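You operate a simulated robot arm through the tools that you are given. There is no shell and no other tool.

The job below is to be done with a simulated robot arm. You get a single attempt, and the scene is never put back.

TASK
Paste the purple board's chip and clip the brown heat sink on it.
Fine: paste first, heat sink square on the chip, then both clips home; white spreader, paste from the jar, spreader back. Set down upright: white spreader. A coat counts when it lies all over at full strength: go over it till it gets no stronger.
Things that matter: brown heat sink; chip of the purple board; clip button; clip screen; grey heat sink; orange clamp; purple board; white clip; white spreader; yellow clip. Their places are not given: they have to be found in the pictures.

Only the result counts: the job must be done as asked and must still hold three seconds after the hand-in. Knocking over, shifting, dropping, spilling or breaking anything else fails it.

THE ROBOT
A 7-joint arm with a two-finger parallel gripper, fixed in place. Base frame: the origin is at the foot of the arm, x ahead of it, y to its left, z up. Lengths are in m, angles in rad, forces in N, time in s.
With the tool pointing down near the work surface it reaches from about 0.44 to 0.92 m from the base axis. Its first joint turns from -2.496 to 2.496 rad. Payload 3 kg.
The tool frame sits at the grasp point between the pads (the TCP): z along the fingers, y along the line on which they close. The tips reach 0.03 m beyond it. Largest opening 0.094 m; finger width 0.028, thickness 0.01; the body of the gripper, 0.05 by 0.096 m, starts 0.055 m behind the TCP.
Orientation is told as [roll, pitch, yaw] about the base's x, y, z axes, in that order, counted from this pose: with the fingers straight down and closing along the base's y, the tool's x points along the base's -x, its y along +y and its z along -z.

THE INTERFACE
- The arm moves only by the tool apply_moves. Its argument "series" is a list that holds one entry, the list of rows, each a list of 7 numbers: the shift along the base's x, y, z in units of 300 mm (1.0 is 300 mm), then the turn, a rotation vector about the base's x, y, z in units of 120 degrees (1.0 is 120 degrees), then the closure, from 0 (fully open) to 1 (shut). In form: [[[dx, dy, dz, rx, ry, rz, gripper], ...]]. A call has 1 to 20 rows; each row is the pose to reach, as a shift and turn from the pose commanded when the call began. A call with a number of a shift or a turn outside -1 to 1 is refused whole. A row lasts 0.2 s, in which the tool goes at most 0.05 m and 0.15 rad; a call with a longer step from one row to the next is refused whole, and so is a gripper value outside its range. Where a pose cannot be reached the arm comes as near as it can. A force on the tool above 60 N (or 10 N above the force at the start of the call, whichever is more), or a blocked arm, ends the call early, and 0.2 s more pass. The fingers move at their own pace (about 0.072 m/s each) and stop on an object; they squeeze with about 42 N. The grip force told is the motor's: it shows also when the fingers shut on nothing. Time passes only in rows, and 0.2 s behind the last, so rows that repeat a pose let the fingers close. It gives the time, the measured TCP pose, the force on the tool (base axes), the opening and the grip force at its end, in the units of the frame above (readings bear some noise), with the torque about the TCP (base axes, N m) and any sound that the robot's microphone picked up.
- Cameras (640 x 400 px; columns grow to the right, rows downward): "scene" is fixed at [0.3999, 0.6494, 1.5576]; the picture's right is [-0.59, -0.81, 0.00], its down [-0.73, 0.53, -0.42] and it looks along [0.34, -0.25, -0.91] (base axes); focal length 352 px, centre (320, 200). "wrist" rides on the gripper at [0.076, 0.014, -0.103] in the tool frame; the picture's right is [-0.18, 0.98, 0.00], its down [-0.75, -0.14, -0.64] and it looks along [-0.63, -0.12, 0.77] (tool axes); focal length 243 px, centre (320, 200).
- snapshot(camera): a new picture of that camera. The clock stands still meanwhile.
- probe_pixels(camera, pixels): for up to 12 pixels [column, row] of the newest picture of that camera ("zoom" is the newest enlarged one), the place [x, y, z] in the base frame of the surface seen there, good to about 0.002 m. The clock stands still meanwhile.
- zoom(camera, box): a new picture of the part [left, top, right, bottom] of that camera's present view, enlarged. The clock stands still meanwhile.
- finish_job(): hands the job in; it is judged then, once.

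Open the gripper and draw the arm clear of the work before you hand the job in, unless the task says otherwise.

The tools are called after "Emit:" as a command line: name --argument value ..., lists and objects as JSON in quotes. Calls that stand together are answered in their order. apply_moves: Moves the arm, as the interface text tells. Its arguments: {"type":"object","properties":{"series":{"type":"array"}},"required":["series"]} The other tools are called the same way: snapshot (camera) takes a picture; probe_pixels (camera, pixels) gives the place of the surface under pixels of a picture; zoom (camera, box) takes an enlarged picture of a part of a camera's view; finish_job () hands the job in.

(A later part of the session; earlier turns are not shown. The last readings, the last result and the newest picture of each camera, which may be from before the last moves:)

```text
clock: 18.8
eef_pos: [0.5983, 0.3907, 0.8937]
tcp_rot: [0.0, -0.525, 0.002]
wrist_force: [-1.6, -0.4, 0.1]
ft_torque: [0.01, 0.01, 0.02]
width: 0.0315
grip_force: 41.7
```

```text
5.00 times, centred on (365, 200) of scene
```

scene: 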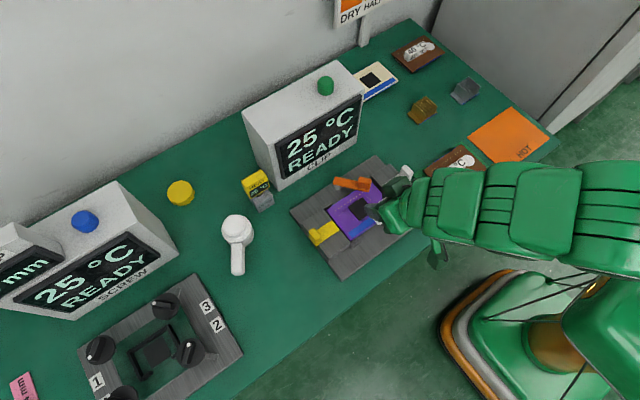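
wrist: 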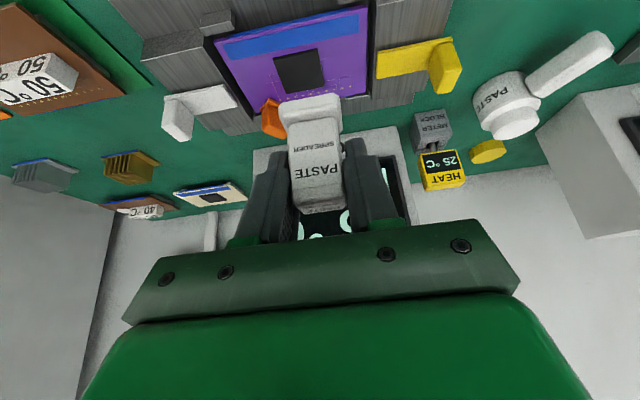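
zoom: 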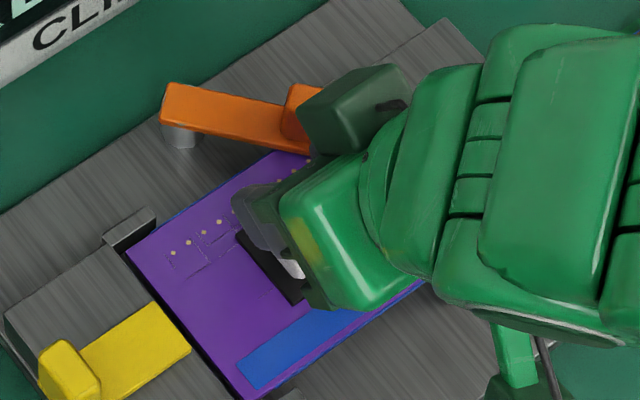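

The foot hovers about 8 mm above the chip. I lower to light contact.

Emit:
apply_moves --series '[[[0, 0, -0.015, 0, 0, 0, 1], [0, 0, -0.024, 0, 0, 0, 1], [0, 0, -0.028, 0, 0, 0, 1], [0, 0, -0.03, 0, 0, 0, 1], [0, 0, -0.03, 0, 0, 0, 1]]]'

Emit:
zoom --camera "wrist" --box '[200, 20, 440, 200]'

```text
clock: 20.0
eef_pos: [0.5992, 0.3904, 0.8858]
tcp_rot: [0.0, -0.524, 0.001]
wrist_force: [-0.1, 0.1, -1.2]
ft_torque: [0.02, 0.0, 0.04]
width: 0.0314
grip_force: 42.1
```

```text
2.22 times, centred on (320, 110) of wrist
```

zoom: 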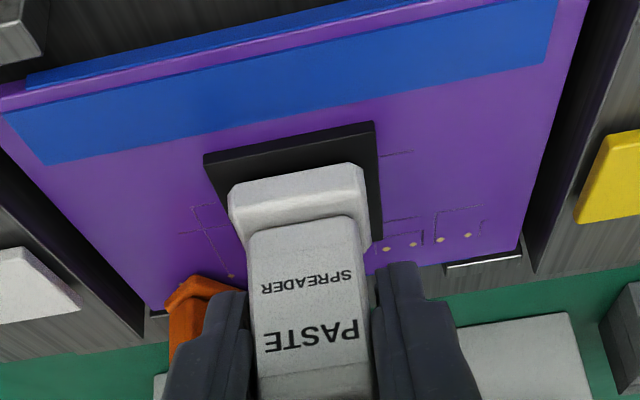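

No contact force yet; I go down another 2 mm in small steps.

Emit:
apply_moves --series '[[[0, 0, -0.002, 0, 0, 0, 1], [0, 0, -0.004, 0, 0, 0, 1], [0, 0, -0.006, 0, 0, 0, 1], [0, 0, -0.006, 0, 0, 0, 1]]]'

```text
clock: 21.0
eef_pos: [0.5981, 0.3901, 0.8839]
tcp_rot: [-0.001, -0.525, 0.001]
wrist_force: [-1.0, 0.0, 12.8]
ft_torque: [0.07, 0.05, -0.03]
width: 0.0311
grip_force: 42.2
```

Contact at 13 N. Now I sweep a loop of ±6 mm in x and ±5 mm in y to spread over the whole chip.

Emit:
apply_moves --series '[[[0.01, 0, 0, 0, 0, 0, 1], [0.02, 0, 0, 0, 0, 0, 1], [0.02, 0.008, 0, 0, 0, 0, 1], [0.02, 0.016, 0, 0, 0, 0, 1], [0.01, 0.016, 0, 0, 0, 0, 1], [0, 0.016, 0, 0, 0, 0, 1], [-0.01, 0.016, 0, 0, 0, 0, 1], [-0.02, 0.016, 0, 0, 0, 0, 1], [-0.02, 0.008, 0, 0, 0, 0, 1], [-0.02, 0, 0, 0, 0, 0, 1], [-0.02, -0.008, 0, 0, 0, 0, 1], [-0.02, -0.016, 0, 0, 0, 0, 1], [-0.01, -0.016, 0, 0, 0, 0, 1], [0, -0.016, 0, 0, 0, 0, 1], [0.01, -0.014, 0, 0, 0, 0, 1], [0.018, -0.014, 0, 0, 0, 0, 1], [0.018, 0, 0, 0, 0, 0, 1], [0, 0, 0, 0, 0, 0, 1]]]'

Emit:
zoom --camera "wrist" --box '[200, 20, 440, 200]'

```text
clock: 24.8
eef_pos: [0.5983, 0.3912, 0.8841]
tcp_rot: [-0.001, -0.523, 0.001]
wrist_force: [2.0, 1.3, 5.9]
ft_torque: [0.02, -0.14, 0.01]
width: 0.0317
grip_force: 42.3
```

```text
2.22 times, centred on (320, 110) of wrist
```

zoom: 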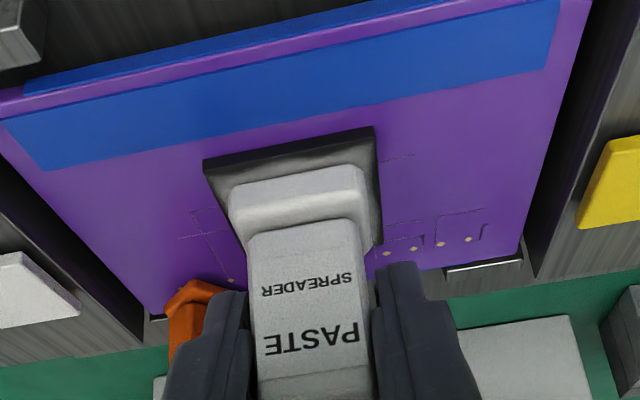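

Paste is showing as a grey tint on the chip, darker at the near edge. I lift and draw back to see the whole coat.

Emit:
apply_moves --series '[[[0, 0, 0.05, 0, 0, 0, 1], [-0.06, 0.02, 0.15, 0, 0, 0, 1], [-0.15, 0.05, 0.25, 0, 0, 0, 1], [-0.195, 0.05, 0.32, 0, 0, 0, 1], [-0.195, 0.05, 0.32, 0, 0, 0, 1]]]'

Emit:
zoom --camera "wrist" --box '[240, 20, 380, 120]'

```text
clock: 26.0
eef_pos: [0.541, 0.4057, 0.9797]
tcp_rot: [0.0, -0.523, 0.003]
wrist_force: [0.6, -0.7, -0.3]
ft_torque: [0.01, -0.01, 0.02]
width: 0.0311
grip_force: 42.6
```

```text
4.00 times, centred on (310, 70) of wrist
```

zoom: 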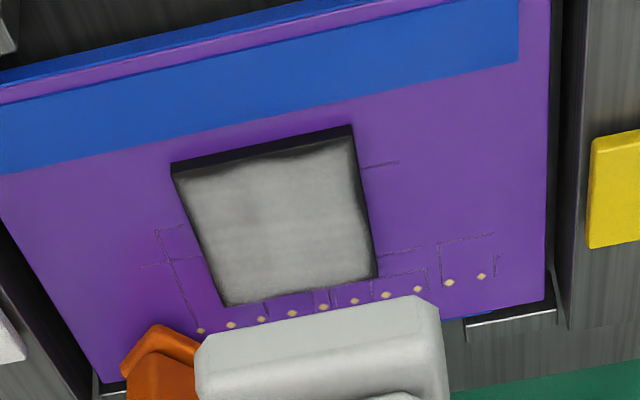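

The coat covers most of the chip but misses the near (-x) edge and is thinner at the borders. I go back for a second, wider sweep, reaching further toward -x.

Emit:
apply_moves --series '[[[0.1, -0.03, -0.1, 0, 0, 0, 1], [0.175, -0.05, -0.2, 0, 0, 0, 1], [0.175, -0.05, -0.28, 0, 0, 0, 1], [0.175, -0.05, -0.31, 0, 0, 0, 1], [0.175, -0.05, -0.32, 0, 0, 0, 1], [0.16, -0.05, -0.32, 0, 0, 0, 1], [0.155, -0.04, -0.32, 0, 0, 0, 1], [0.155, -0.03, -0.32, 0, 0, 0, 1], [0.165, -0.028, -0.32, 0, 0, 0, 1], [0.18, -0.028, -0.32, 0, 0, 0, 1], [0.2, -0.028, -0.32, 0, 0, 0, 1], [0.215, -0.028, -0.32, 0, 0, 0, 1], [0.22, -0.04, -0.32, 0, 0, 0, 1], [0.22, -0.05, -0.32, 0, 0, 0, 1], [0.218, -0.066, -0.32, 0, 0, 0, 1], [0.2, -0.069, -0.32, 0, 0, 0, 1], [0.18, -0.07, -0.32, 0, 0, 0, 1], [0.165, -0.07, -0.32, 0, 0, 0, 1], [0.155, -0.07, -0.32, 0, 0, 0, 1], [0.155, -0.055, -0.32, 0, 0, 0, 1]]]'

Emit:
zoom --camera "wrist" --box '[200, 20, 440, 200]'

```text
clock: 30.2
eef_pos: [0.5862, 0.3878, 0.8826]
tcp_rot: [-0.001, -0.525, 0.001]
wrist_force: [0.2, -3.2, 8.3]
ft_torque: [-0.1, -0.03, 0.03]
width: 0.0313
grip_force: 41.8
```

```text
2.22 times, centred on (320, 110) of wrist
```

zoom: 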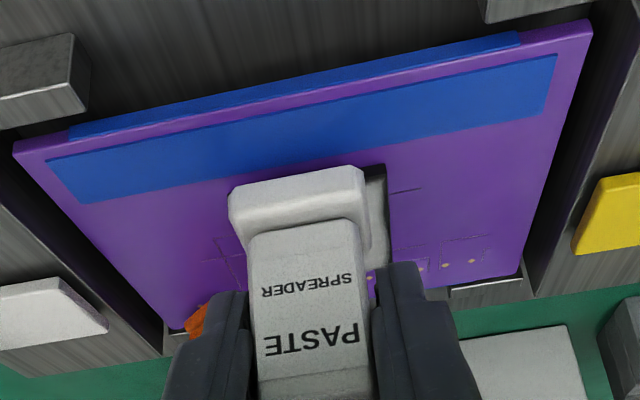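

The foot now overlaps the near edge. I sweep once more along that edge and through the middle, then lift and look.

Emit:
apply_moves --series '[[[0, 0.015, 0, 0, 0, 0, 1], [0, 0.027, 0, 0, 0, 0, 1], [0.015, 0.027, 0, 0, 0, 0, 1], [0.03, 0.02, 0, 0, 0, 0, 1], [0.04, 0.008, 0, 0, 0, 0, 1], [0.04, 0.008, 0.05, 0, 0, 0, 1], [0, 0.04, 0.15, 0, 0, 0, 1], [-0.1, 0.055, 0.25, 0, 0, 0, 1], [-0.155, 0.055, 0.32, 0, 0, 0, 1], [-0.155, 0.055, 0.32, 0, 0, 0, 1]]]'

Emit:
zoom --camera "wrist" --box '[240, 20, 380, 120]'

```text
clock: 32.4
eef_pos: [0.5408, 0.4043, 0.9795]
tcp_rot: [-0.003, -0.523, 0.001]
wrist_force: [-0.5, 0.1, -1.7]
ft_torque: [-0.02, -0.03, -0.01]
width: 0.0314
grip_force: 41.9
```

```text
4.00 times, centred on (310, 70) of wrist
```

zoom: 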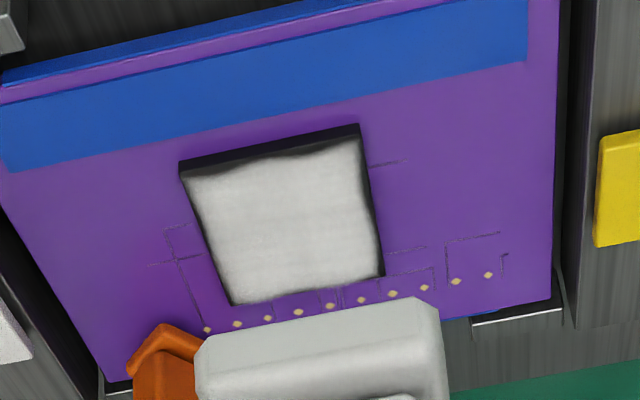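

The coat is stronger. I zoom further to see whether the dark band at the near edge is bare top or just the chip's side face.

Emit:
zoom --camera "wrist" --box '[275, 40, 345, 105]'

Emit:
probe_pixels --camera "zoom" --pixels '[[75, 100], [100, 95], [105, 106], [110, 120], [470, 30], [480, 45], [490, 60], [490, 90], [300, 62], [305, 75], [300, 200]]'

```text
6.15 times, centred on (310, 72) of wrist
```

zoom: 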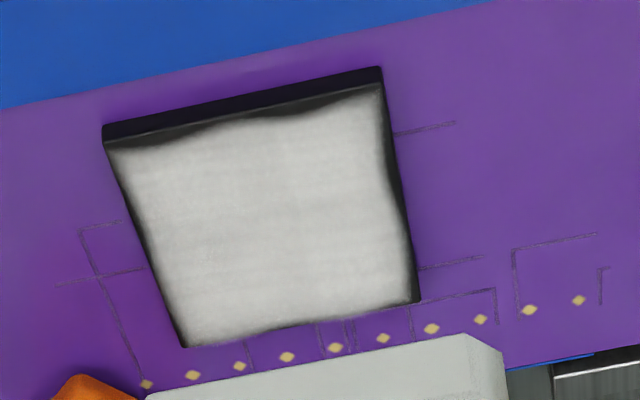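

```text
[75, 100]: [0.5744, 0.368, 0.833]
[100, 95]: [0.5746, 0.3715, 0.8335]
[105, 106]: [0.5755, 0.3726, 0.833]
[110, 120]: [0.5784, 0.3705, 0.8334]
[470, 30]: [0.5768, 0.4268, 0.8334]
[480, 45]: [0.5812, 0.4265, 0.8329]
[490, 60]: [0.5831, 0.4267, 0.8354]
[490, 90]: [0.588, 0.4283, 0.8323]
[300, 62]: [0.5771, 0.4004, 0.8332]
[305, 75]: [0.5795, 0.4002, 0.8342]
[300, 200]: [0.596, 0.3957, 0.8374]
```

Bare slivers remain at the near (-x) and +y borders. I make a third, wider pass with more margin at those edges.

Emit:
apply_moves --series '[[[0.1, -0.03, -0.12, 0, 0, 0, 1], [0.195, -0.05, -0.24, 0, 0, 0, 1], [0.195, -0.05, -0.31, 0, 0, 0, 1], [0.195, -0.05, -0.32, 0, 0, 0, 1], [0.175, -0.05, -0.32, 0, 0, 0, 1], [0.155, -0.05, -0.32, 0, 0, 0, 1], [0.148, -0.04, -0.32, 0, 0, 0, 1], [0.148, -0.025, -0.32, 0, 0, 0, 1], [0.165, -0.022, -0.32, 0, 0, 0, 1], [0.185, -0.022, -0.32, 0, 0, 0, 1], [0.205, -0.022, -0.32, 0, 0, 0, 1], [0.223, -0.022, -0.32, 0, 0, 0, 1], [0.223, -0.04, -0.32, 0, 0, 0, 1], [0.223, -0.062, -0.32, 0, 0, 0, 1], [0.21, -0.07, -0.32, 0, 0, 0, 1], [0.19, -0.072, -0.32, 0, 0, 0, 1], [0.17, -0.072, -0.32, 0, 0, 0, 1], [0.148, -0.072, -0.32, 0, 0, 0, 1], [0.148, -0.05, -0.32, 0, 0, 0, 1], [0.148, -0.028, -0.32, 0, 0, 0, 1]]]'

Emit:
zoom --camera "wrist" --box '[200, 20, 440, 200]'

```text
clock: 36.6
eef_pos: [0.5839, 0.3963, 0.8831]
tcp_rot: [-0.001, -0.525, 0.0]
wrist_force: [0.2, -0.4, 2.6]
ft_torque: [-0.01, 0.0, -0.03]
width: 0.0314
grip_force: 41.7
```

```text
2.22 times, centred on (320, 110) of wrist
```

zoom: 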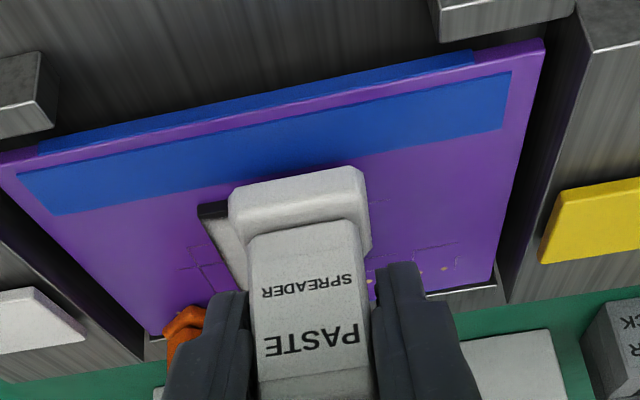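

Pass done. I lift and look again for a change in strength.

Emit:
apply_moves --series '[[[0.02, -0.01, 0, 0, 0, 0, 1], [0.04, -0.02, 0, 0, 0, 0, 1], [0.04, -0.02, 0.05, 0, 0, 0, 1], [0, -0.02, 0.15, 0, 0, 0, 1], [-0.1, -0.022, 0.25, 0, 0, 0, 1], [-0.148, -0.022, 0.32, 0, 0, 0, 1], [-0.148, 0.028, 0.32, 0, 0, 0, 1], [-0.148, 0.028, 0.32, 0, 0, 0, 1]]]'

Emit:
zoom --camera "wrist" --box '[275, 40, 345, 105]'

```text
clock: 38.4
eef_pos: [0.5404, 0.4066, 0.9805]
tcp_rot: [0.0, -0.523, 0.0]
wrist_force: [0.5, -1.2, -0.1]
ft_torque: [-0.03, -0.01, -0.02]
width: 0.0313
grip_force: 41.7
```

```text
6.15 times, centred on (310, 72) of wrist
```

zoom: 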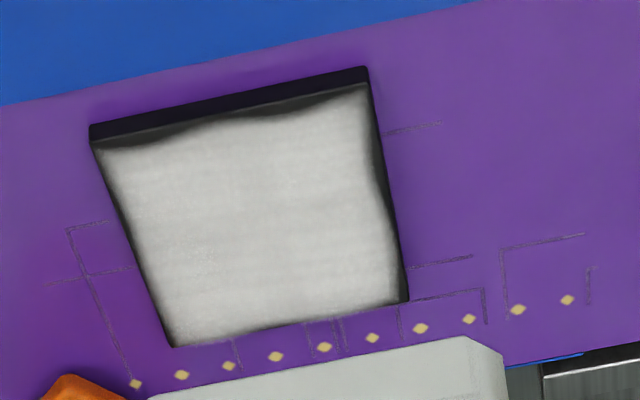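

The coat looks the same as after the second pass, with even margins at the borders. To be sure the strength isn't limited by an empty spreader, I re-dip it in the jar and go over it again.

Emit:
apply_moves --series '[[[0.015, 0.08, 0.016, 0, 0, 0, 1], [0.04, 0.18, 0.016, 0, 0, 0, 1], [0.093, 0.297, 0.016, 0, 0, 0, 1], [0.173, 0.417, 0.016, 0, 0, 0, 1], [0.243, 0.537, 0.016, 0, 0, 0, 1], [0.353, 0.647, 0.016, 0, 0, 0, 1], [0.473, 0.727, 0.016, 0, 0, 0, 1], [0.593, 0.787, 0.016, 0, 0, 0, 1], [0.593, 0.787, 0.016, 0, 0, 0, 1]]]'

Emit:
snapshot --camera "wrist"

```text
clock: 40.4
eef_pos: [0.718, 0.6414, 0.9849]
tcp_rot: [0.001, -0.525, 0.0]
wrist_force: [0.8, -0.2, -0.1]
ft_torque: [0.0, 0.02, 0.0]
width: 0.0313
grip_force: 42.2
```

```text
taken
```

wrist: 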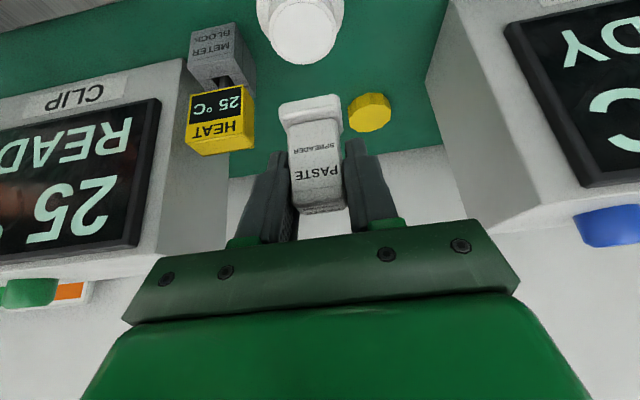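

The picture matches the earlier hover over the jar. I dip to contact again and come back up.

Emit:
apply_moves --series '[[[0, 0, -0.1, 0, 0, 0, 1], [0, 0, -0.19, 0, 0, 0, 1], [0, 0, -0.225, 0, 0, 0, 1], [0, 0, -0.235, 0, 0, 0, 1], [0, 0, -0.24, 0, 0, 0, 1], [0, 0, -0.24, 0, 0, 0, 1], [0, 0, -0.2, 0, 0, 0, 1], [0, 0, -0.1, 0, 0, 0, 1], [0, 0, 0, 0, 0, 0, 1], [0, 0, 0, 0, 0, 0, 1]]]'

Emit:
apply_moves --series '[[[-0.12, -0.06, 0, 0, 0, 0, 1], [-0.24, -0.14, 0, 0, 0, 0, 1], [-0.35, -0.25, 0, 0, 0, 0, 1], [-0.42, -0.37, 0, 0, 0, 0, 1], [-0.5, -0.49, 0, 0, 0, 0, 1], [-0.56, -0.62, 0, 0, 0, 0, 1], [-0.593, -0.74, -0.016, 0, 0, 0, 1], [-0.593, -0.787, -0.016, 0, 0, 0, 1], [-0.593, -0.787, -0.016, 0, 0, 0, 1]]]'

Emit:
zoom --camera "wrist" --box '[275, 40, 345, 105]'

```text
clock: 42.6
eef_pos: [0.7181, 0.6417, 0.985]
tcp_rot: [0.001, -0.524, 0.002]
wrist_force: [0.7, -0.2, -0.8]
ft_torque: [0.02, 0.02, -0.02]
width: 0.0315
grip_force: 41.8
```

```text
clock: 44.6
eef_pos: [0.5404, 0.4053, 0.9793]
tcp_rot: [0.001, -0.523, 0.001]
wrist_force: [-0.4, 0.2, 0.4]
ft_torque: [-0.02, -0.01, 0.02]
width: 0.0311
grip_force: 41.8
```

```text
6.15 times, centred on (310, 72) of wrist
```

zoom: 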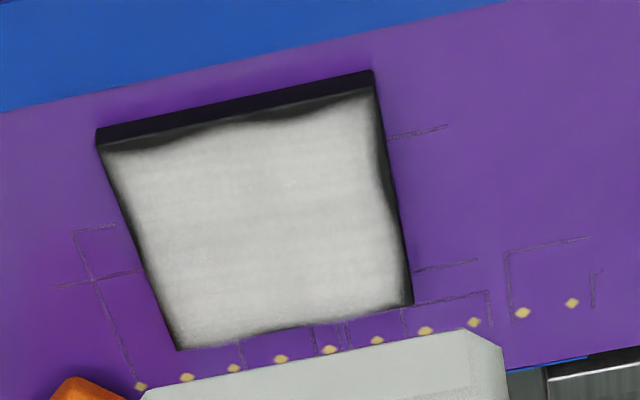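

Board and coat unchanged. With fresh paste I make the fourth pass over the centre and all edges.

Emit:
apply_moves --series '[[[0.1, -0.03, -0.12, 0, 0, 0, 1], [0.195, -0.05, -0.24, 0, 0, 0, 1], [0.195, -0.05, -0.31, 0, 0, 0, 1], [0.195, -0.05, -0.322, 0, 0, 0, 1], [0.175, -0.05, -0.322, 0, 0, 0, 1], [0.155, -0.05, -0.322, 0, 0, 0, 1], [0.14, -0.04, -0.322, 0, 0, 0, 1], [0.14, -0.025, -0.322, 0, 0, 0, 1], [0.16, -0.02, -0.322, 0, 0, 0, 1], [0.185, -0.02, -0.322, 0, 0, 0, 1], [0.205, -0.02, -0.322, 0, 0, 0, 1], [0.223, -0.02, -0.322, 0, 0, 0, 1], [0.223, -0.04, -0.322, 0, 0, 0, 1], [0.223, -0.062, -0.322, 0, 0, 0, 1], [0.21, -0.07, -0.322, 0, 0, 0, 1], [0.19, -0.072, -0.322, 0, 0, 0, 1], [0.17, -0.072, -0.322, 0, 0, 0, 1], [0.14, -0.072, -0.322, 0, 0, 0, 1], [0.14, -0.05, -0.322, 0, 0, 0, 1], [0.14, -0.028, -0.322, 0, 0, 0, 1]]]'

Emit:
apply_moves --series '[[[0.02, -0.01, 0, 0, 0, 0, 1], [0.04, -0.02, 0, 0, 0, 0, 1], [0.04, -0.02, 0.05, 0, 0, 0, 1], [0, -0.02, 0.15, 0, 0, 0, 1], [-0.1, -0.022, 0.25, 0, 0, 0, 1], [-0.14, -0.022, 0.322, 0, 0, 0, 1], [-0.14, 0.028, 0.322, 0, 0, 0, 1], [-0.14, 0.028, 0.322, 0, 0, 0, 1]]]'

Emit:
zoom --camera "wrist" --box '[275, 40, 345, 105]'

```text
clock: 48.8
eef_pos: [0.5809, 0.3957, 0.8836]
tcp_rot: [-0.002, -0.525, 0.002]
wrist_force: [-1.6, -6.9, 17.8]
ft_torque: [-0.13, -0.06, -0.06]
width: 0.031
grip_force: 41.9
```

```text
clock: 50.6
eef_pos: [0.5395, 0.4062, 0.9804]
tcp_rot: [-0.001, -0.525, 0.002]
wrist_force: [-1.3, -0.1, -0.4]
ft_torque: [-0.01, 0.01, 0.0]
width: 0.0312
grip_force: 42.2
```

```text
6.15 times, centred on (310, 72) of wrist
```

zoom: 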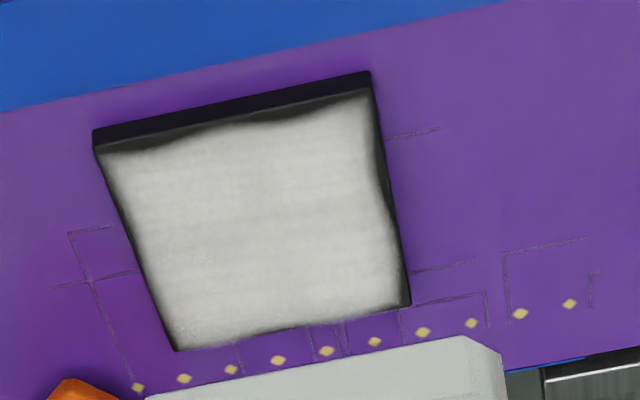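

The fourth pass with fresh paste made no change, so the coat is at full strength. Now I take the spreader back to its spot at (0.551, 0.642).

Emit:
apply_moves --series '[[[0.005, 0.13, 0, 0, 0, 0, 1], [0.01, 0.26, 0, 0, 0, 0, 1], [0.015, 0.4, 0, 0, 0, 0, 1], [0.02, 0.54, 0, 0, 0, 0, 1], [0.03, 0.67, 0, 0, 0, 0, 1], [0.036, 0.787, 0, 0, 0, 0, 1], [0.036, 0.787, -0.12, 0, 0, 0, 1], [0.036, 0.787, -0.24, 0, 0, 0, 1], [0.036, 0.787, -0.36, 0, 0, 0, 1], [0.036, 0.787, -0.41, 0, 0, 0, 1], [0.036, 0.787, -0.41, 0, 0, 0, 1]]]'

Emit:
snapshot --camera "wrist"

```text
clock: 53.0
eef_pos: [0.5518, 0.6413, 0.8577]
tcp_rot: [-0.002, -0.523, 0.001]
wrist_force: [-0.9, 0.2, 0.2]
ft_torque: [0.0, -0.02, -0.03]
width: 0.0315
grip_force: 42.0
```

```text
taken
```

wrist: 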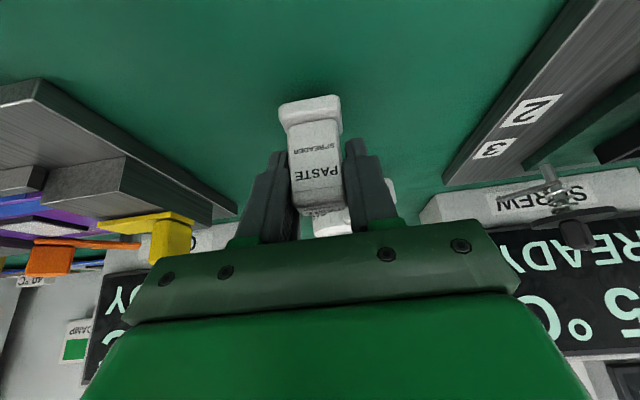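

The foot is about 9 mm above the table at the home spot. I lower slowly, watching the force.

Emit:
apply_moves --series '[[[0, 0, -0.015, 0, 0, 0, 1], [0, 0, -0.024, 0, 0, 0, 1], [0, 0, -0.028, 0, 0, 0, 1], [0, 0, -0.031, 0, 0, 0, 1], [0, 0, -0.031, 0, 0, 0, 1]]]'

```text
clock: 54.2
eef_pos: [0.5508, 0.6409, 0.8477]
tcp_rot: [0.0, -0.524, 0.002]
wrist_force: [-0.2, 0.2, 0.8]
ft_torque: [0.03, -0.02, -0.01]
width: 0.0312
grip_force: 42.0
```

Emit:
apply_moves --series '[[[0, 0, -0.002, 0, 0, 0, 1], [0, 0, -0.004, 0, 0, 0, 1], [0, 0, -0.005, 0, 0, 0, 1], [0, 0, -0.005, 0, 0, 0, 1]]]'

```text
clock: 55.2
eef_pos: [0.5502, 0.6424, 0.8475]
tcp_rot: [0.002, -0.526, 0.001]
wrist_force: [-1.3, -0.7, 24.0]
ft_torque: [0.04, 0.05, 0.03]
width: 0.0312
grip_force: 41.8
```

Firm contact with the table at 24 N. I ease off the pressure, then open the fingers gently.

Emit:
apply_moves --series '[[[0, 0, 0.002, 0, 0, 0, 1], [0, 0, 0.003, 0, 0, 0, 1], [0, 0, 0.003, 0, 0, 0, 0.62], [0, 0, 0.003, 0, 0, 0, 0.58], [0, 0, 0.003, 0, 0, 0, 0.4], [0, 0, 0.003, 0, 0, 0, 0.2], [0, 0, 0.003, 0, 0, 0, 0], [0, 0, 0.003, 0, 0, 0, 0]]]'

Emit:
snapshot --camera "wrist"

```text
clock: 57.0
eef_pos: [0.5508, 0.6414, 0.8464]
tcp_rot: [0.0, -0.523, 0.003]
wrist_force: [-0.3, -0.3, 0.5]
ft_torque: [-0.03, 0.01, 0.01]
width: 0.094
grip_force: 0.2
```

```text
taken
```

wrist: 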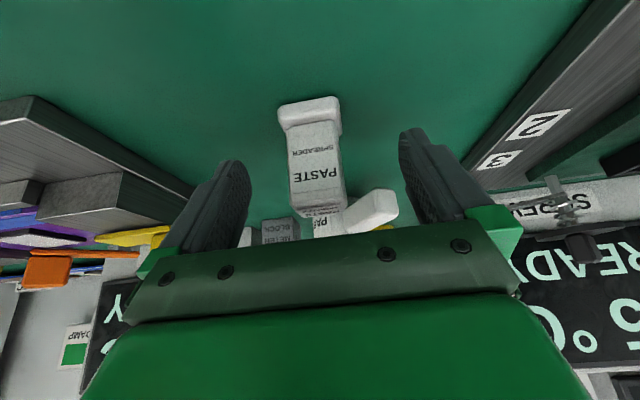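

The spreader stands upright and released. I raise the hand straight up clear of it, then straighten the tool.

Emit:
apply_moves --series '[[[0, 0, 0.1, 0, 0, 0, 0], [0, 0, 0.24, 0, 0, 0, 0], [0, 0, 0.4, 0, 0, 0, 0], [0, -0.1, 0.45, 0, 0.0625, 0, 0], [0, -0.2, 0.5, 0, 0.125, 0, 0], [0, -0.32, 0.5, 0, 0.1875, 0, 0], [0, -0.45, 0.5, 0, 0.25, 0, 0], [0, -0.6, 0.5, 0, 0.25, 0, 0], [0, -0.75, 0.5, 0, 0.25, 0, 0], [0, -0.9, 0.5, 0, 0.25, 0, 0]]]'

Emit:
apply_moves --series '[[[0, -0.15, 0, 0, 0, 0, 0], [0, -0.3, 0, 0, 0, 0, 0], [0, -0.45, 0, 0, 0, 0, 0], [0, -0.6, 0, 0, 0, 0, 0], [0, -0.75, 0, 0, 0, 0, 0], [0, -0.9, 0, 0, 0, 0, 0]]]'

Emit:
snapshot --camera "wrist"

Emit:
snapshot --camera "scene"

```text
clock: 59.2
eef_pos: [0.5514, 0.3724, 0.9967]
tcp_rot: [0.0, 0.0, 0.0]
wrist_force: [-0.6, 0.4, 0.1]
ft_torque: [0.01, -0.05, 0.01]
width: 0.0937
grip_force: 0.0
```

```text
clock: 60.6
eef_pos: [0.5517, 0.1025, 0.9971]
tcp_rot: [-0.001, -0.002, 0.002]
wrist_force: [0.1, -0.4, 0.4]
ft_torque: [-0.01, -0.02, 0.04]
width: 0.0939
grip_force: 0.1
```

```text
taken
```

wrist: 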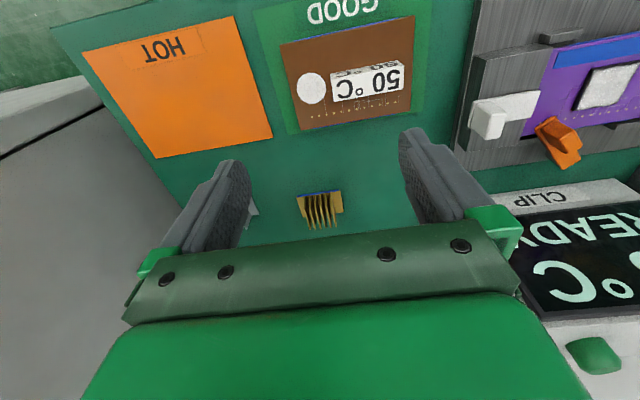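

```text
taken
```

scene: 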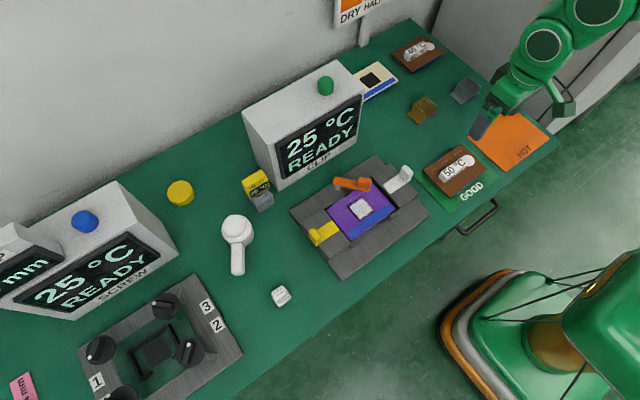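

The chip is coated white, jar and spreader stand in place, and the brown sink shows at (320,208). I zoom in on it from both cameras.

Emit:
zoom --camera "scene" --box '[400, 70, 490, 130]'

Emit:
zoom --camera "wrist" --box '[270, 170, 370, 240]'

```text
6.67 times, centred on (445, 100) of scene
```

zoom: 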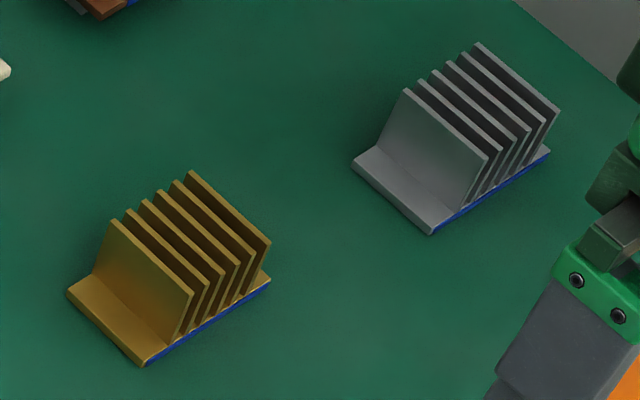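

```text
5.71 times, centred on (320, 205) of wrist
```

zoom: 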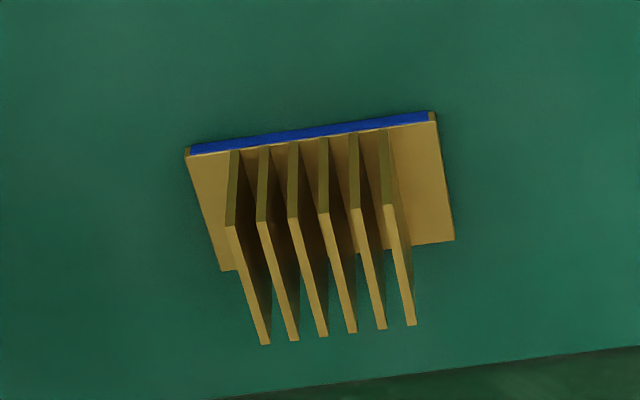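

The sink has a base plate with flanges on the ±y sides, six fins along x, and a blue stripe on its -x edge like the board's blue stripe at -x. I probe its corners and fins.

Emit:
probe_pixels --camera "zoom" --pixels '[[195, 162], [430, 125], [448, 232], [225, 265], [210, 200], [425, 180], [262, 335], [410, 318], [237, 230], [390, 212], [300, 130], [355, 208]]'

Emit:
zoom --camera "scene" --box '[400, 70, 490, 130]'

Emit:
probe_pixels --camera "zoom" --pixels '[[72, 292], [143, 356], [110, 224], [186, 294], [190, 176], [266, 245], [265, 283], [125, 320], [150, 270], [90, 278]]'

```text
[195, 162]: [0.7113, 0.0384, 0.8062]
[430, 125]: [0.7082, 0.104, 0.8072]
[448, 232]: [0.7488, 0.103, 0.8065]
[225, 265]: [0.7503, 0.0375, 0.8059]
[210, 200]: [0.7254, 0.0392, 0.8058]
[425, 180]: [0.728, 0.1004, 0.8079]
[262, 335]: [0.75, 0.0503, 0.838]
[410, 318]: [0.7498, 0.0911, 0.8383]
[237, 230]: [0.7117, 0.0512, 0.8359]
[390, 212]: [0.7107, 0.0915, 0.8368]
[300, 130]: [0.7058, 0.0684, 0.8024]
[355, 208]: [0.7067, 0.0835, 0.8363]
```

```text
6.67 times, centred on (445, 100) of scene
```

zoom: 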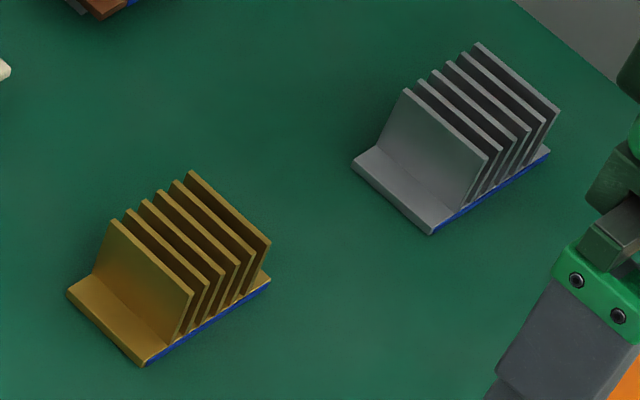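

```text
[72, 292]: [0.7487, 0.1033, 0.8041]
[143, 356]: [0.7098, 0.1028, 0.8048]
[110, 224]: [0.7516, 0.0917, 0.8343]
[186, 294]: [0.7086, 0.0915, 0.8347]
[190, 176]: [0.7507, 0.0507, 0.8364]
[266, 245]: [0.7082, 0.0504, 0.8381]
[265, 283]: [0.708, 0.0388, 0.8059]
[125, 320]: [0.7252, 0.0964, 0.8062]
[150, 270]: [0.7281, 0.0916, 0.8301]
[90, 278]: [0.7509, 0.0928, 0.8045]
```

The brown sink is centred at (0.7295, 0.071), axis-aligned: fins span y 0.050–0.0925 with tops at z 0.838 and base top at 0.8065. I move above it, partway down.

Emit:
apply_moves --series '[[[0.15, -0.03, -0.02, 0, 0, 0, 0], [0.3, -0.06, -0.05, 0, 0, 0, 0], [0.45, -0.09, -0.1, 0, 0, 0, 0], [0.593, -0.105, -0.15, 0, 0, 0, 0], [0.593, -0.105, -0.27, 0, 0, 0, 0], [0.593, -0.105, -0.36, 0, 0, 0, 0], [0.593, -0.105, -0.36, 0, 0, 0, 0]]]'

Emit:
snapshot --camera "wrist"

Emit:
zoom --camera "scene" --box '[370, 50, 490, 150]'

```text
clock: 62.2
eef_pos: [0.7291, 0.0712, 0.8886]
tcp_rot: [0.0, 0.0, 0.002]
wrist_force: [-0.9, -0.3, -0.1]
ft_torque: [0.02, 0.03, 0.0]
width: 0.094
grip_force: 0.0
```

```text
taken
```

wrist: 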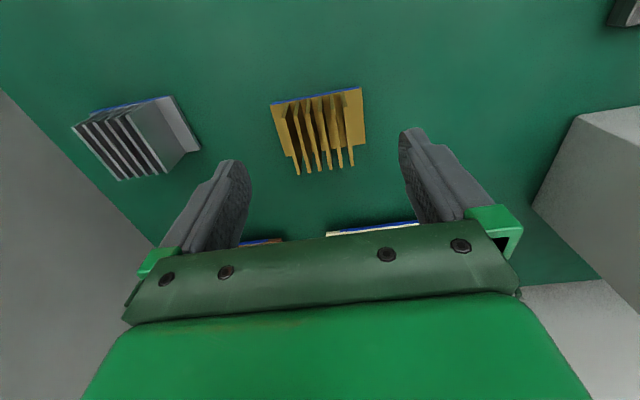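

```text
4.00 times, centred on (430, 100) of scene
```

zoom: 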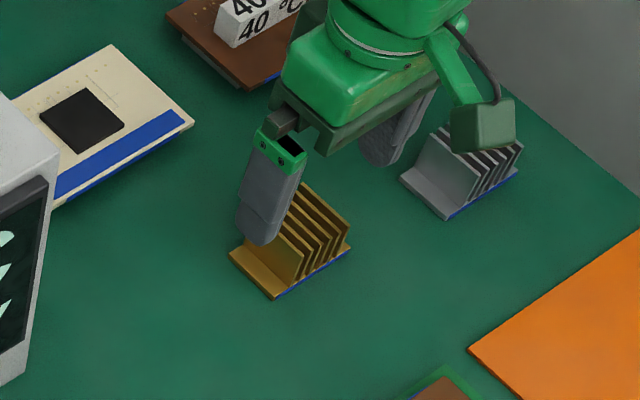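

The fingers straddle the sink evenly. I descend to z 0.842, so the tips stay 5 mm above the flanges, and close on the outer fins.

Emit:
apply_moves --series '[[[0.001, 0, -0.08, 0, 0, 0, 0], [0.001, 0, -0.14, 0, 0, 0, 0], [0.001, 0, -0.153, 0, 0, 0, 0], [0.001, 0, -0.153, 0, 0, 0, 0.4], [0.001, 0, -0.153, 0, 0, 0, 0.5], [0.001, 0, -0.153, 0, 0, 0, 0.6], [0.001, 0, -0.153, 0, 0, 0, 0.8], [0.001, 0, -0.153, 0, 0, 0, 1], [0.001, 0, -0.153, 0, 0, 0, 1]]]'

Emit:
snapshot --camera "wrist"

Emit:
zoom --camera "scene" --box '[370, 50, 490, 150]'

```text
clock: 64.2
eef_pos: [0.7298, 0.07, 0.8428]
tcp_rot: [-0.001, 0.0, 0.003]
wrist_force: [-0.2, 0.3, 0.2]
ft_torque: [-0.01, 0.02, 0.0]
width: 0.0432
grip_force: 42.0
```

```text
taken
```

wrist: 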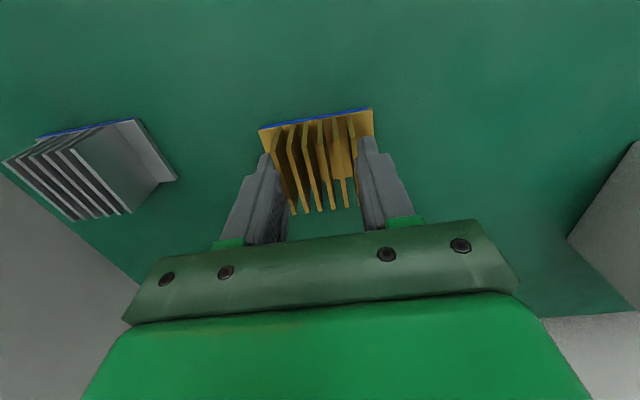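

```text
4.00 times, centred on (430, 100) of scene
```

zoom: 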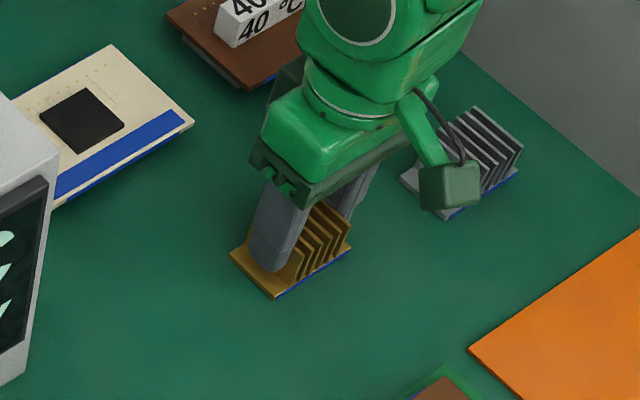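

Gripped at 43 mm. I lift and check the sink comes with it, moving back in x first to keep clear of the CLIP box.

Emit:
apply_moves --series '[[[0, 0, 0.06, 0, 0, 0, 1], [0, 0, 0.18, 0, 0, 0, 1], [0, 0, 0.32, 0, 0, 0, 1], [-0.04, 0.02, 0.45, 0, 0, 0, 1], [-0.16, 0.08, 0.45, 0, 0, 0, 1], [-0.28, 0.16, 0.45, 0, 0, 0, 1], [-0.4, 0.24, 0.45, 0, 0, 0, 1], [-0.52, 0.32, 0.45, 0, 0, 0, 1], [-0.6, 0.42, 0.45, 0, 0, 0, 1], [-0.6, 0.55, 0.45, 0, 0, 0, 1], [-0.6, 0.68, 0.45, 0, 0, 0, 1], [-0.6, 0.68, 0.45, 0, 0, 0, 1]]]'

Emit:
snapshot --camera "wrist"

Emit:
snapshot --camera "scene"

```text
clock: 66.8
eef_pos: [0.55, 0.2737, 0.978]
tcp_rot: [0.001, -0.001, 0.001]
wrist_force: [0.0, 0.5, -0.2]
ft_torque: [-0.01, 0.01, 0.01]
width: 0.0429
grip_force: 41.8
```

```text
taken
```

wrist: 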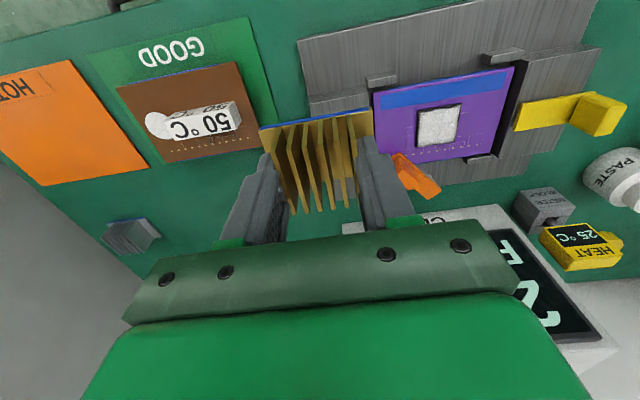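

```text
taken
```

scene: 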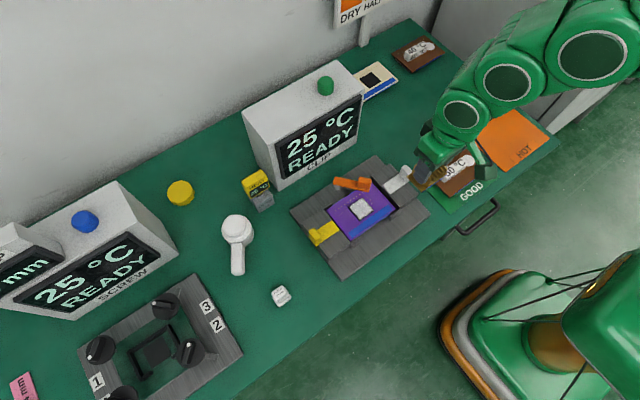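

The sink hangs level in the grip and the chip is clear in view at (437,127). I zoom and probe the chip's corners for its exact centre.

Emit:
zoom --camera "wrist" --box '[400, 90, 480, 160]'

Emit:
probe_pixels --camera "zoom" --pixels '[[200, 150], [410, 120], [380, 300], [180, 330], [300, 220], [195, 250], [400, 210], [300, 140], [285, 310]]'

```text
5.71 times, centred on (440, 125) of wrist
```

zoom: 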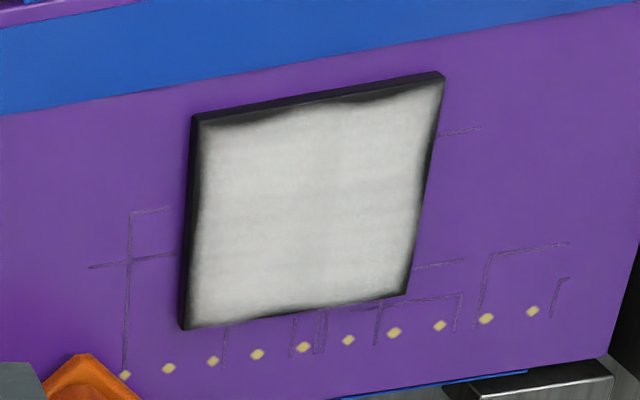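

```text
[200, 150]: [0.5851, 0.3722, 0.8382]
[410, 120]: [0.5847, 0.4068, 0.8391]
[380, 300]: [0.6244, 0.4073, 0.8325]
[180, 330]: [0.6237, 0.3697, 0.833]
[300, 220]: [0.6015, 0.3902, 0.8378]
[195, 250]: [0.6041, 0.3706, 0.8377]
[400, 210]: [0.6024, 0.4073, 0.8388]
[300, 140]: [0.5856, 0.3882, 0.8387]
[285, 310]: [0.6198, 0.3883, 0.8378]
```

I probe points right at the chip's top edges for a better centre.

Emit:
probe_pixels --camera "zoom" --pixels '[[205, 125], [318, 106], [438, 84], [404, 288], [300, 303], [190, 322], [200, 215], [426, 180], [186, 215], [430, 180], [320, 98], [300, 312]]'

```text
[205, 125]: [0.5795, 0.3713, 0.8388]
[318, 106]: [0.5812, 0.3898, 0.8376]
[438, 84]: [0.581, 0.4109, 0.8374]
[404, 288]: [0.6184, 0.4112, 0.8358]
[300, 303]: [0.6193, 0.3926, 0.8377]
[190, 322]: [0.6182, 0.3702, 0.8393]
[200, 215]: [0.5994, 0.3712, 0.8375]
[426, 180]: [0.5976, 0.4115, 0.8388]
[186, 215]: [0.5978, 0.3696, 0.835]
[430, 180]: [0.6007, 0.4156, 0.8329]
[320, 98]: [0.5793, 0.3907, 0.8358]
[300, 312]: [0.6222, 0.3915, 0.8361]
```

The chip centre is (0.599, 0.3915), top z 0.838, and the sink is centred on the TCP. I move over the chip, to about 28 mm above contact.

Emit:
apply_moves --series '[[[0.04, 0.12, 0, 0, 0, 0, 1], [0.09, 0.24, 0, 0, 0, 0, 1], [0.14, 0.34, 0, 0, 0, 0, 1], [0.164, 0.391, 0, 0, 0, 0, 1], [0.164, 0.391, -0.1, 0, 0, 0, 1], [0.164, 0.391, -0.19, 0, 0, 0, 1], [0.164, 0.391, -0.227, 0, 0, 0, 1], [0.164, 0.391, -0.227, 0, 0, 0, 1]]]'

Emit:
snapshot --camera "wrist"

Emit:
zoom --camera "wrist" --box '[220, 40, 420, 220]'

Emit:
zoom --camera "scene" --box '[300, 150, 430, 260]'

```text
clock: 68.6
eef_pos: [0.5971, 0.3906, 0.9093]
tcp_rot: [-0.001, 0.001, 0.001]
wrist_force: [0.6, 0.7, -0.9]
ft_torque: [-0.01, 0.03, 0.02]
width: 0.0431
grip_force: 42.0
```

```text
taken
```

wrist: 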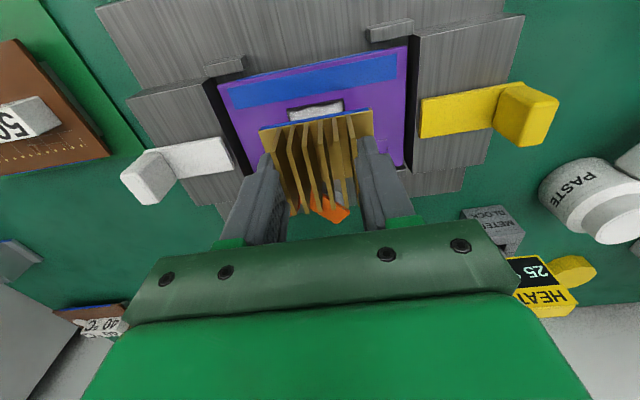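

```text
2.22 times, centred on (320, 130) of wrist
```

zoom: 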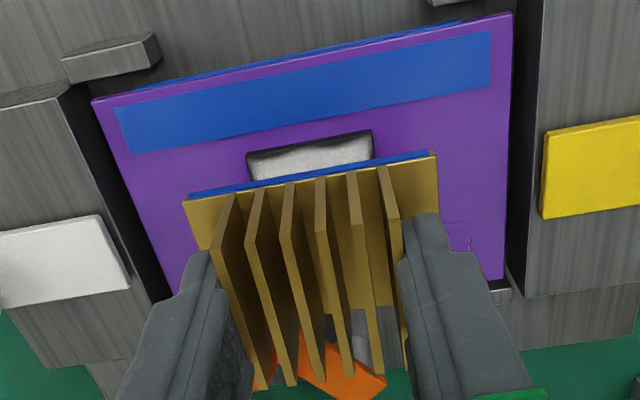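

```text
3.64 times, centred on (365, 205) of scene
```

zoom: 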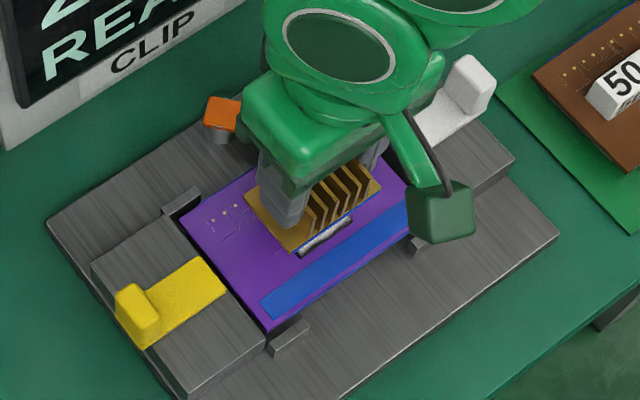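

The reading shows x 0.597, y 0.3906 (noisy). I probe the held sink's base edges and settle for another reading.

Emit:
probe_pixels --camera "wrist" --pixels '[[265, 133], [369, 116], [262, 129], [371, 112], [371, 125], [280, 128], [355, 116], [373, 130], [267, 145], [340, 117], [300, 123]]'

Emit:
apply_moves --series '[[[0, 0, 0, 0, 0, 0, 1], [0, 0, 0, 0, 0, 0, 1]]]'

Emit:
apply_moves --series '[[[0, 0, 0, 0, 0, 0, 1]]]'

Emit:
apply_moves --series '[[[0, 0, 0, 0, 0, 0, 1]]]'

```text
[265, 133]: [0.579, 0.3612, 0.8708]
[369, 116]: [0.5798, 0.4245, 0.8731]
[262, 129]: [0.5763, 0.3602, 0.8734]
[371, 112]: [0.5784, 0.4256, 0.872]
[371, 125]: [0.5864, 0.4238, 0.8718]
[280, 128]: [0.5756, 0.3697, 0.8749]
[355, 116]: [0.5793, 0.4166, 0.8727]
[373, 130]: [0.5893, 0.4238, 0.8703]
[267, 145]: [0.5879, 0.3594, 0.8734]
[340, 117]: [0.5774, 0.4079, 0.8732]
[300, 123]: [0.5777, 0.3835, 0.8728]
```

```text
clock: 69.2
eef_pos: [0.5974, 0.3912, 0.9098]
tcp_rot: [-0.001, 0.0, 0.002]
wrist_force: [-0.6, 0.5, -1.1]
ft_torque: [0.0, -0.01, 0.01]
width: 0.0431
grip_force: 41.5
```

```text
clock: 69.6
eef_pos: [0.5991, 0.3904, 0.91]
tcp_rot: [-0.001, -0.002, 0.002]
wrist_force: [0.2, 0.1, -1.8]
ft_torque: [0.0, -0.01, 0.0]
width: 0.0429
grip_force: 42.2
```

```text
clock: 70.0
eef_pos: [0.5989, 0.3911, 0.9103]
tcp_rot: [0.001, -0.001, 0.001]
wrist_force: [0.1, -0.3, -1.2]
ft_torque: [0.04, -0.02, -0.05]
width: 0.0427
grip_force: 42.0
```

Mean TCP is (0.598, 0.391), and the sink's base is centred at (0.599, 0.392), within 1 mm of the chip. I lower it to contact.

Emit:
apply_moves --series '[[[0.001, 0, -0.05, 0, 0, 0, 1], [0.001, 0, -0.08, 0, 0, 0, 1], [0.001, 0, -0.09, 0, 0, 0, 1], [0.001, 0, -0.095, 0, 0, 0, 1], [0.001, 0, -0.098, 0, 0, 0, 1], [0.001, 0, -0.098, 0, 0, 0, 1]]]'

Emit:
zoom --camera "wrist" --box '[220, 40, 420, 220]'

```text
clock: 71.4
eef_pos: [0.5979, 0.3906, 0.8811]
tcp_rot: [-0.001, 0.0, 0.001]
wrist_force: [0.2, 0.4, -1.0]
ft_torque: [-0.03, 0.01, 0.01]
width: 0.043
grip_force: 42.0
```

```text
2.22 times, centred on (320, 130) of wrist
```

zoom: 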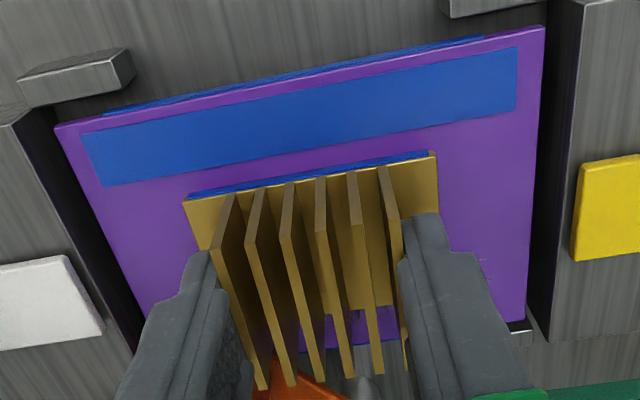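

No contact force yet at z 0.881; I go down in sub-millimetre steps.

Emit:
apply_moves --series '[[[0, 0, -0.002, 0, 0, 0, 1], [0, 0, -0.004, 0, 0, 0, 1], [0, 0, -0.006, 0, 0, 0, 1], [0, 0, -0.006, 0, 0, 0, 1]]]'

```text
clock: 72.4
eef_pos: [0.5992, 0.3915, 0.8793]
tcp_rot: [0.001, -0.002, 0.003]
wrist_force: [-1.2, -1.4, 6.5]
ft_torque: [-0.04, 0.08, 0.02]
width: 0.043
grip_force: 42.7
```

Contact at about 7 N. I press slightly more, ease off, and open the fingers.

Emit:
apply_moves --series '[[[0, 0, -0.0015, 0, 0, 0, 1], [0, 0, -0.0015, 0, 0, 0, 1], [0, 0, 0, 0, 0, 0, 1], [0, 0, 0, 0, 0, 0, 0.52], [0, 0, 0, 0, 0, 0, 0.47], [0, 0, 0, 0, 0, 0, 0.4], [0, 0, 0, 0, 0, 0, 0.3], [0, 0, 0, 0, 0, 0, 0.3]]]'

Emit:
zoom --camera "wrist" --box '[220, 40, 420, 220]'

```text
clock: 74.2
eef_pos: [0.5981, 0.3914, 0.8786]
tcp_rot: [0.0, 0.0, 0.002]
wrist_force: [0.3, -0.5, 0.7]
ft_torque: [-0.02, 0.03, 0.03]
width: 0.0656
grip_force: 0.0
```

```text
2.22 times, centred on (320, 130) of wrist
```

zoom: 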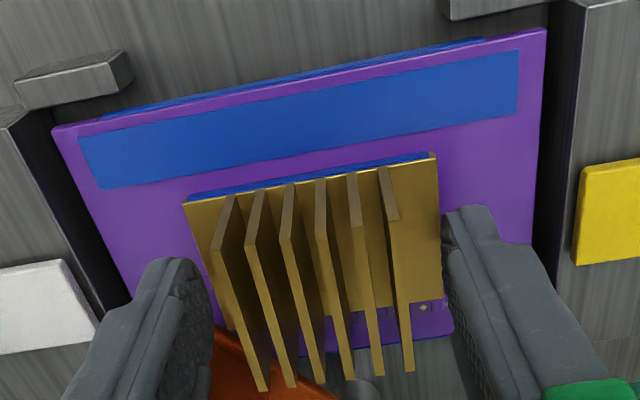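

The sink stays put, seated flat. I raise the hand straight up and draw back to inspect.

Emit:
apply_moves --series '[[[0, 0, 0.06, 0, 0, 0, 0.3], [0, 0, 0.18, 0, 0, 0, 0.3], [0, 0, 0.32, 0, 0, 0, 0.3], [-0.1, 0, 0.4, 0, 0, 0, 0.3], [-0.24, 0, 0.4, 0, 0, 0, 0.3], [-0.3, 0, 0.4, 0, 0, 0, 0.3]]]'

Emit:
snapshot --camera "wrist"

Emit:
zoom --camera "wrist" --box '[220, 80, 440, 220]'

Emit:
zoom --camera "scene" --box '[300, 150, 430, 260]'

```text
clock: 75.6
eef_pos: [0.509, 0.3921, 0.9994]
tcp_rot: [-0.001, -0.002, 0.002]
wrist_force: [0.3, -0.1, -0.5]
ft_torque: [-0.02, 0.0, 0.04]
width: 0.0662
grip_force: 0.0
```

```text
taken
```

wrist: 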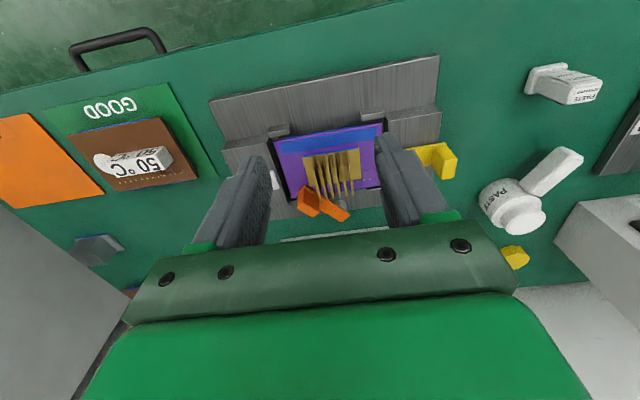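

```text
2.86 times, centred on (330, 150) of wrist
```

zoom: 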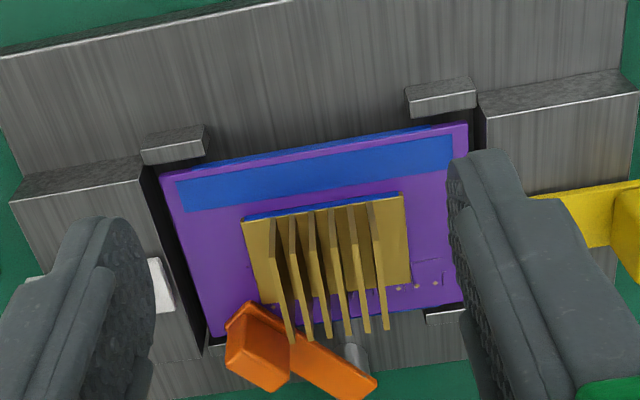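

```text
3.64 times, centred on (365, 205) of scene
```

zoom: 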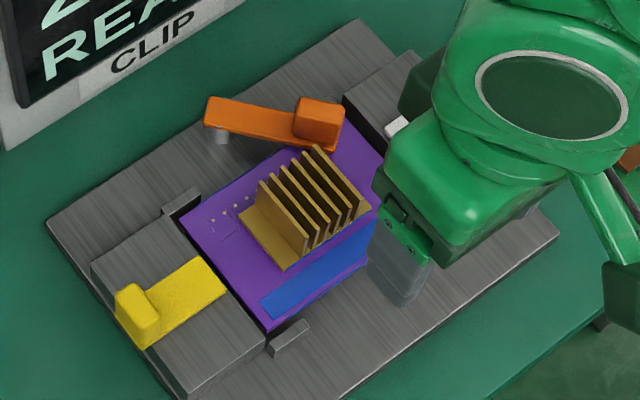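

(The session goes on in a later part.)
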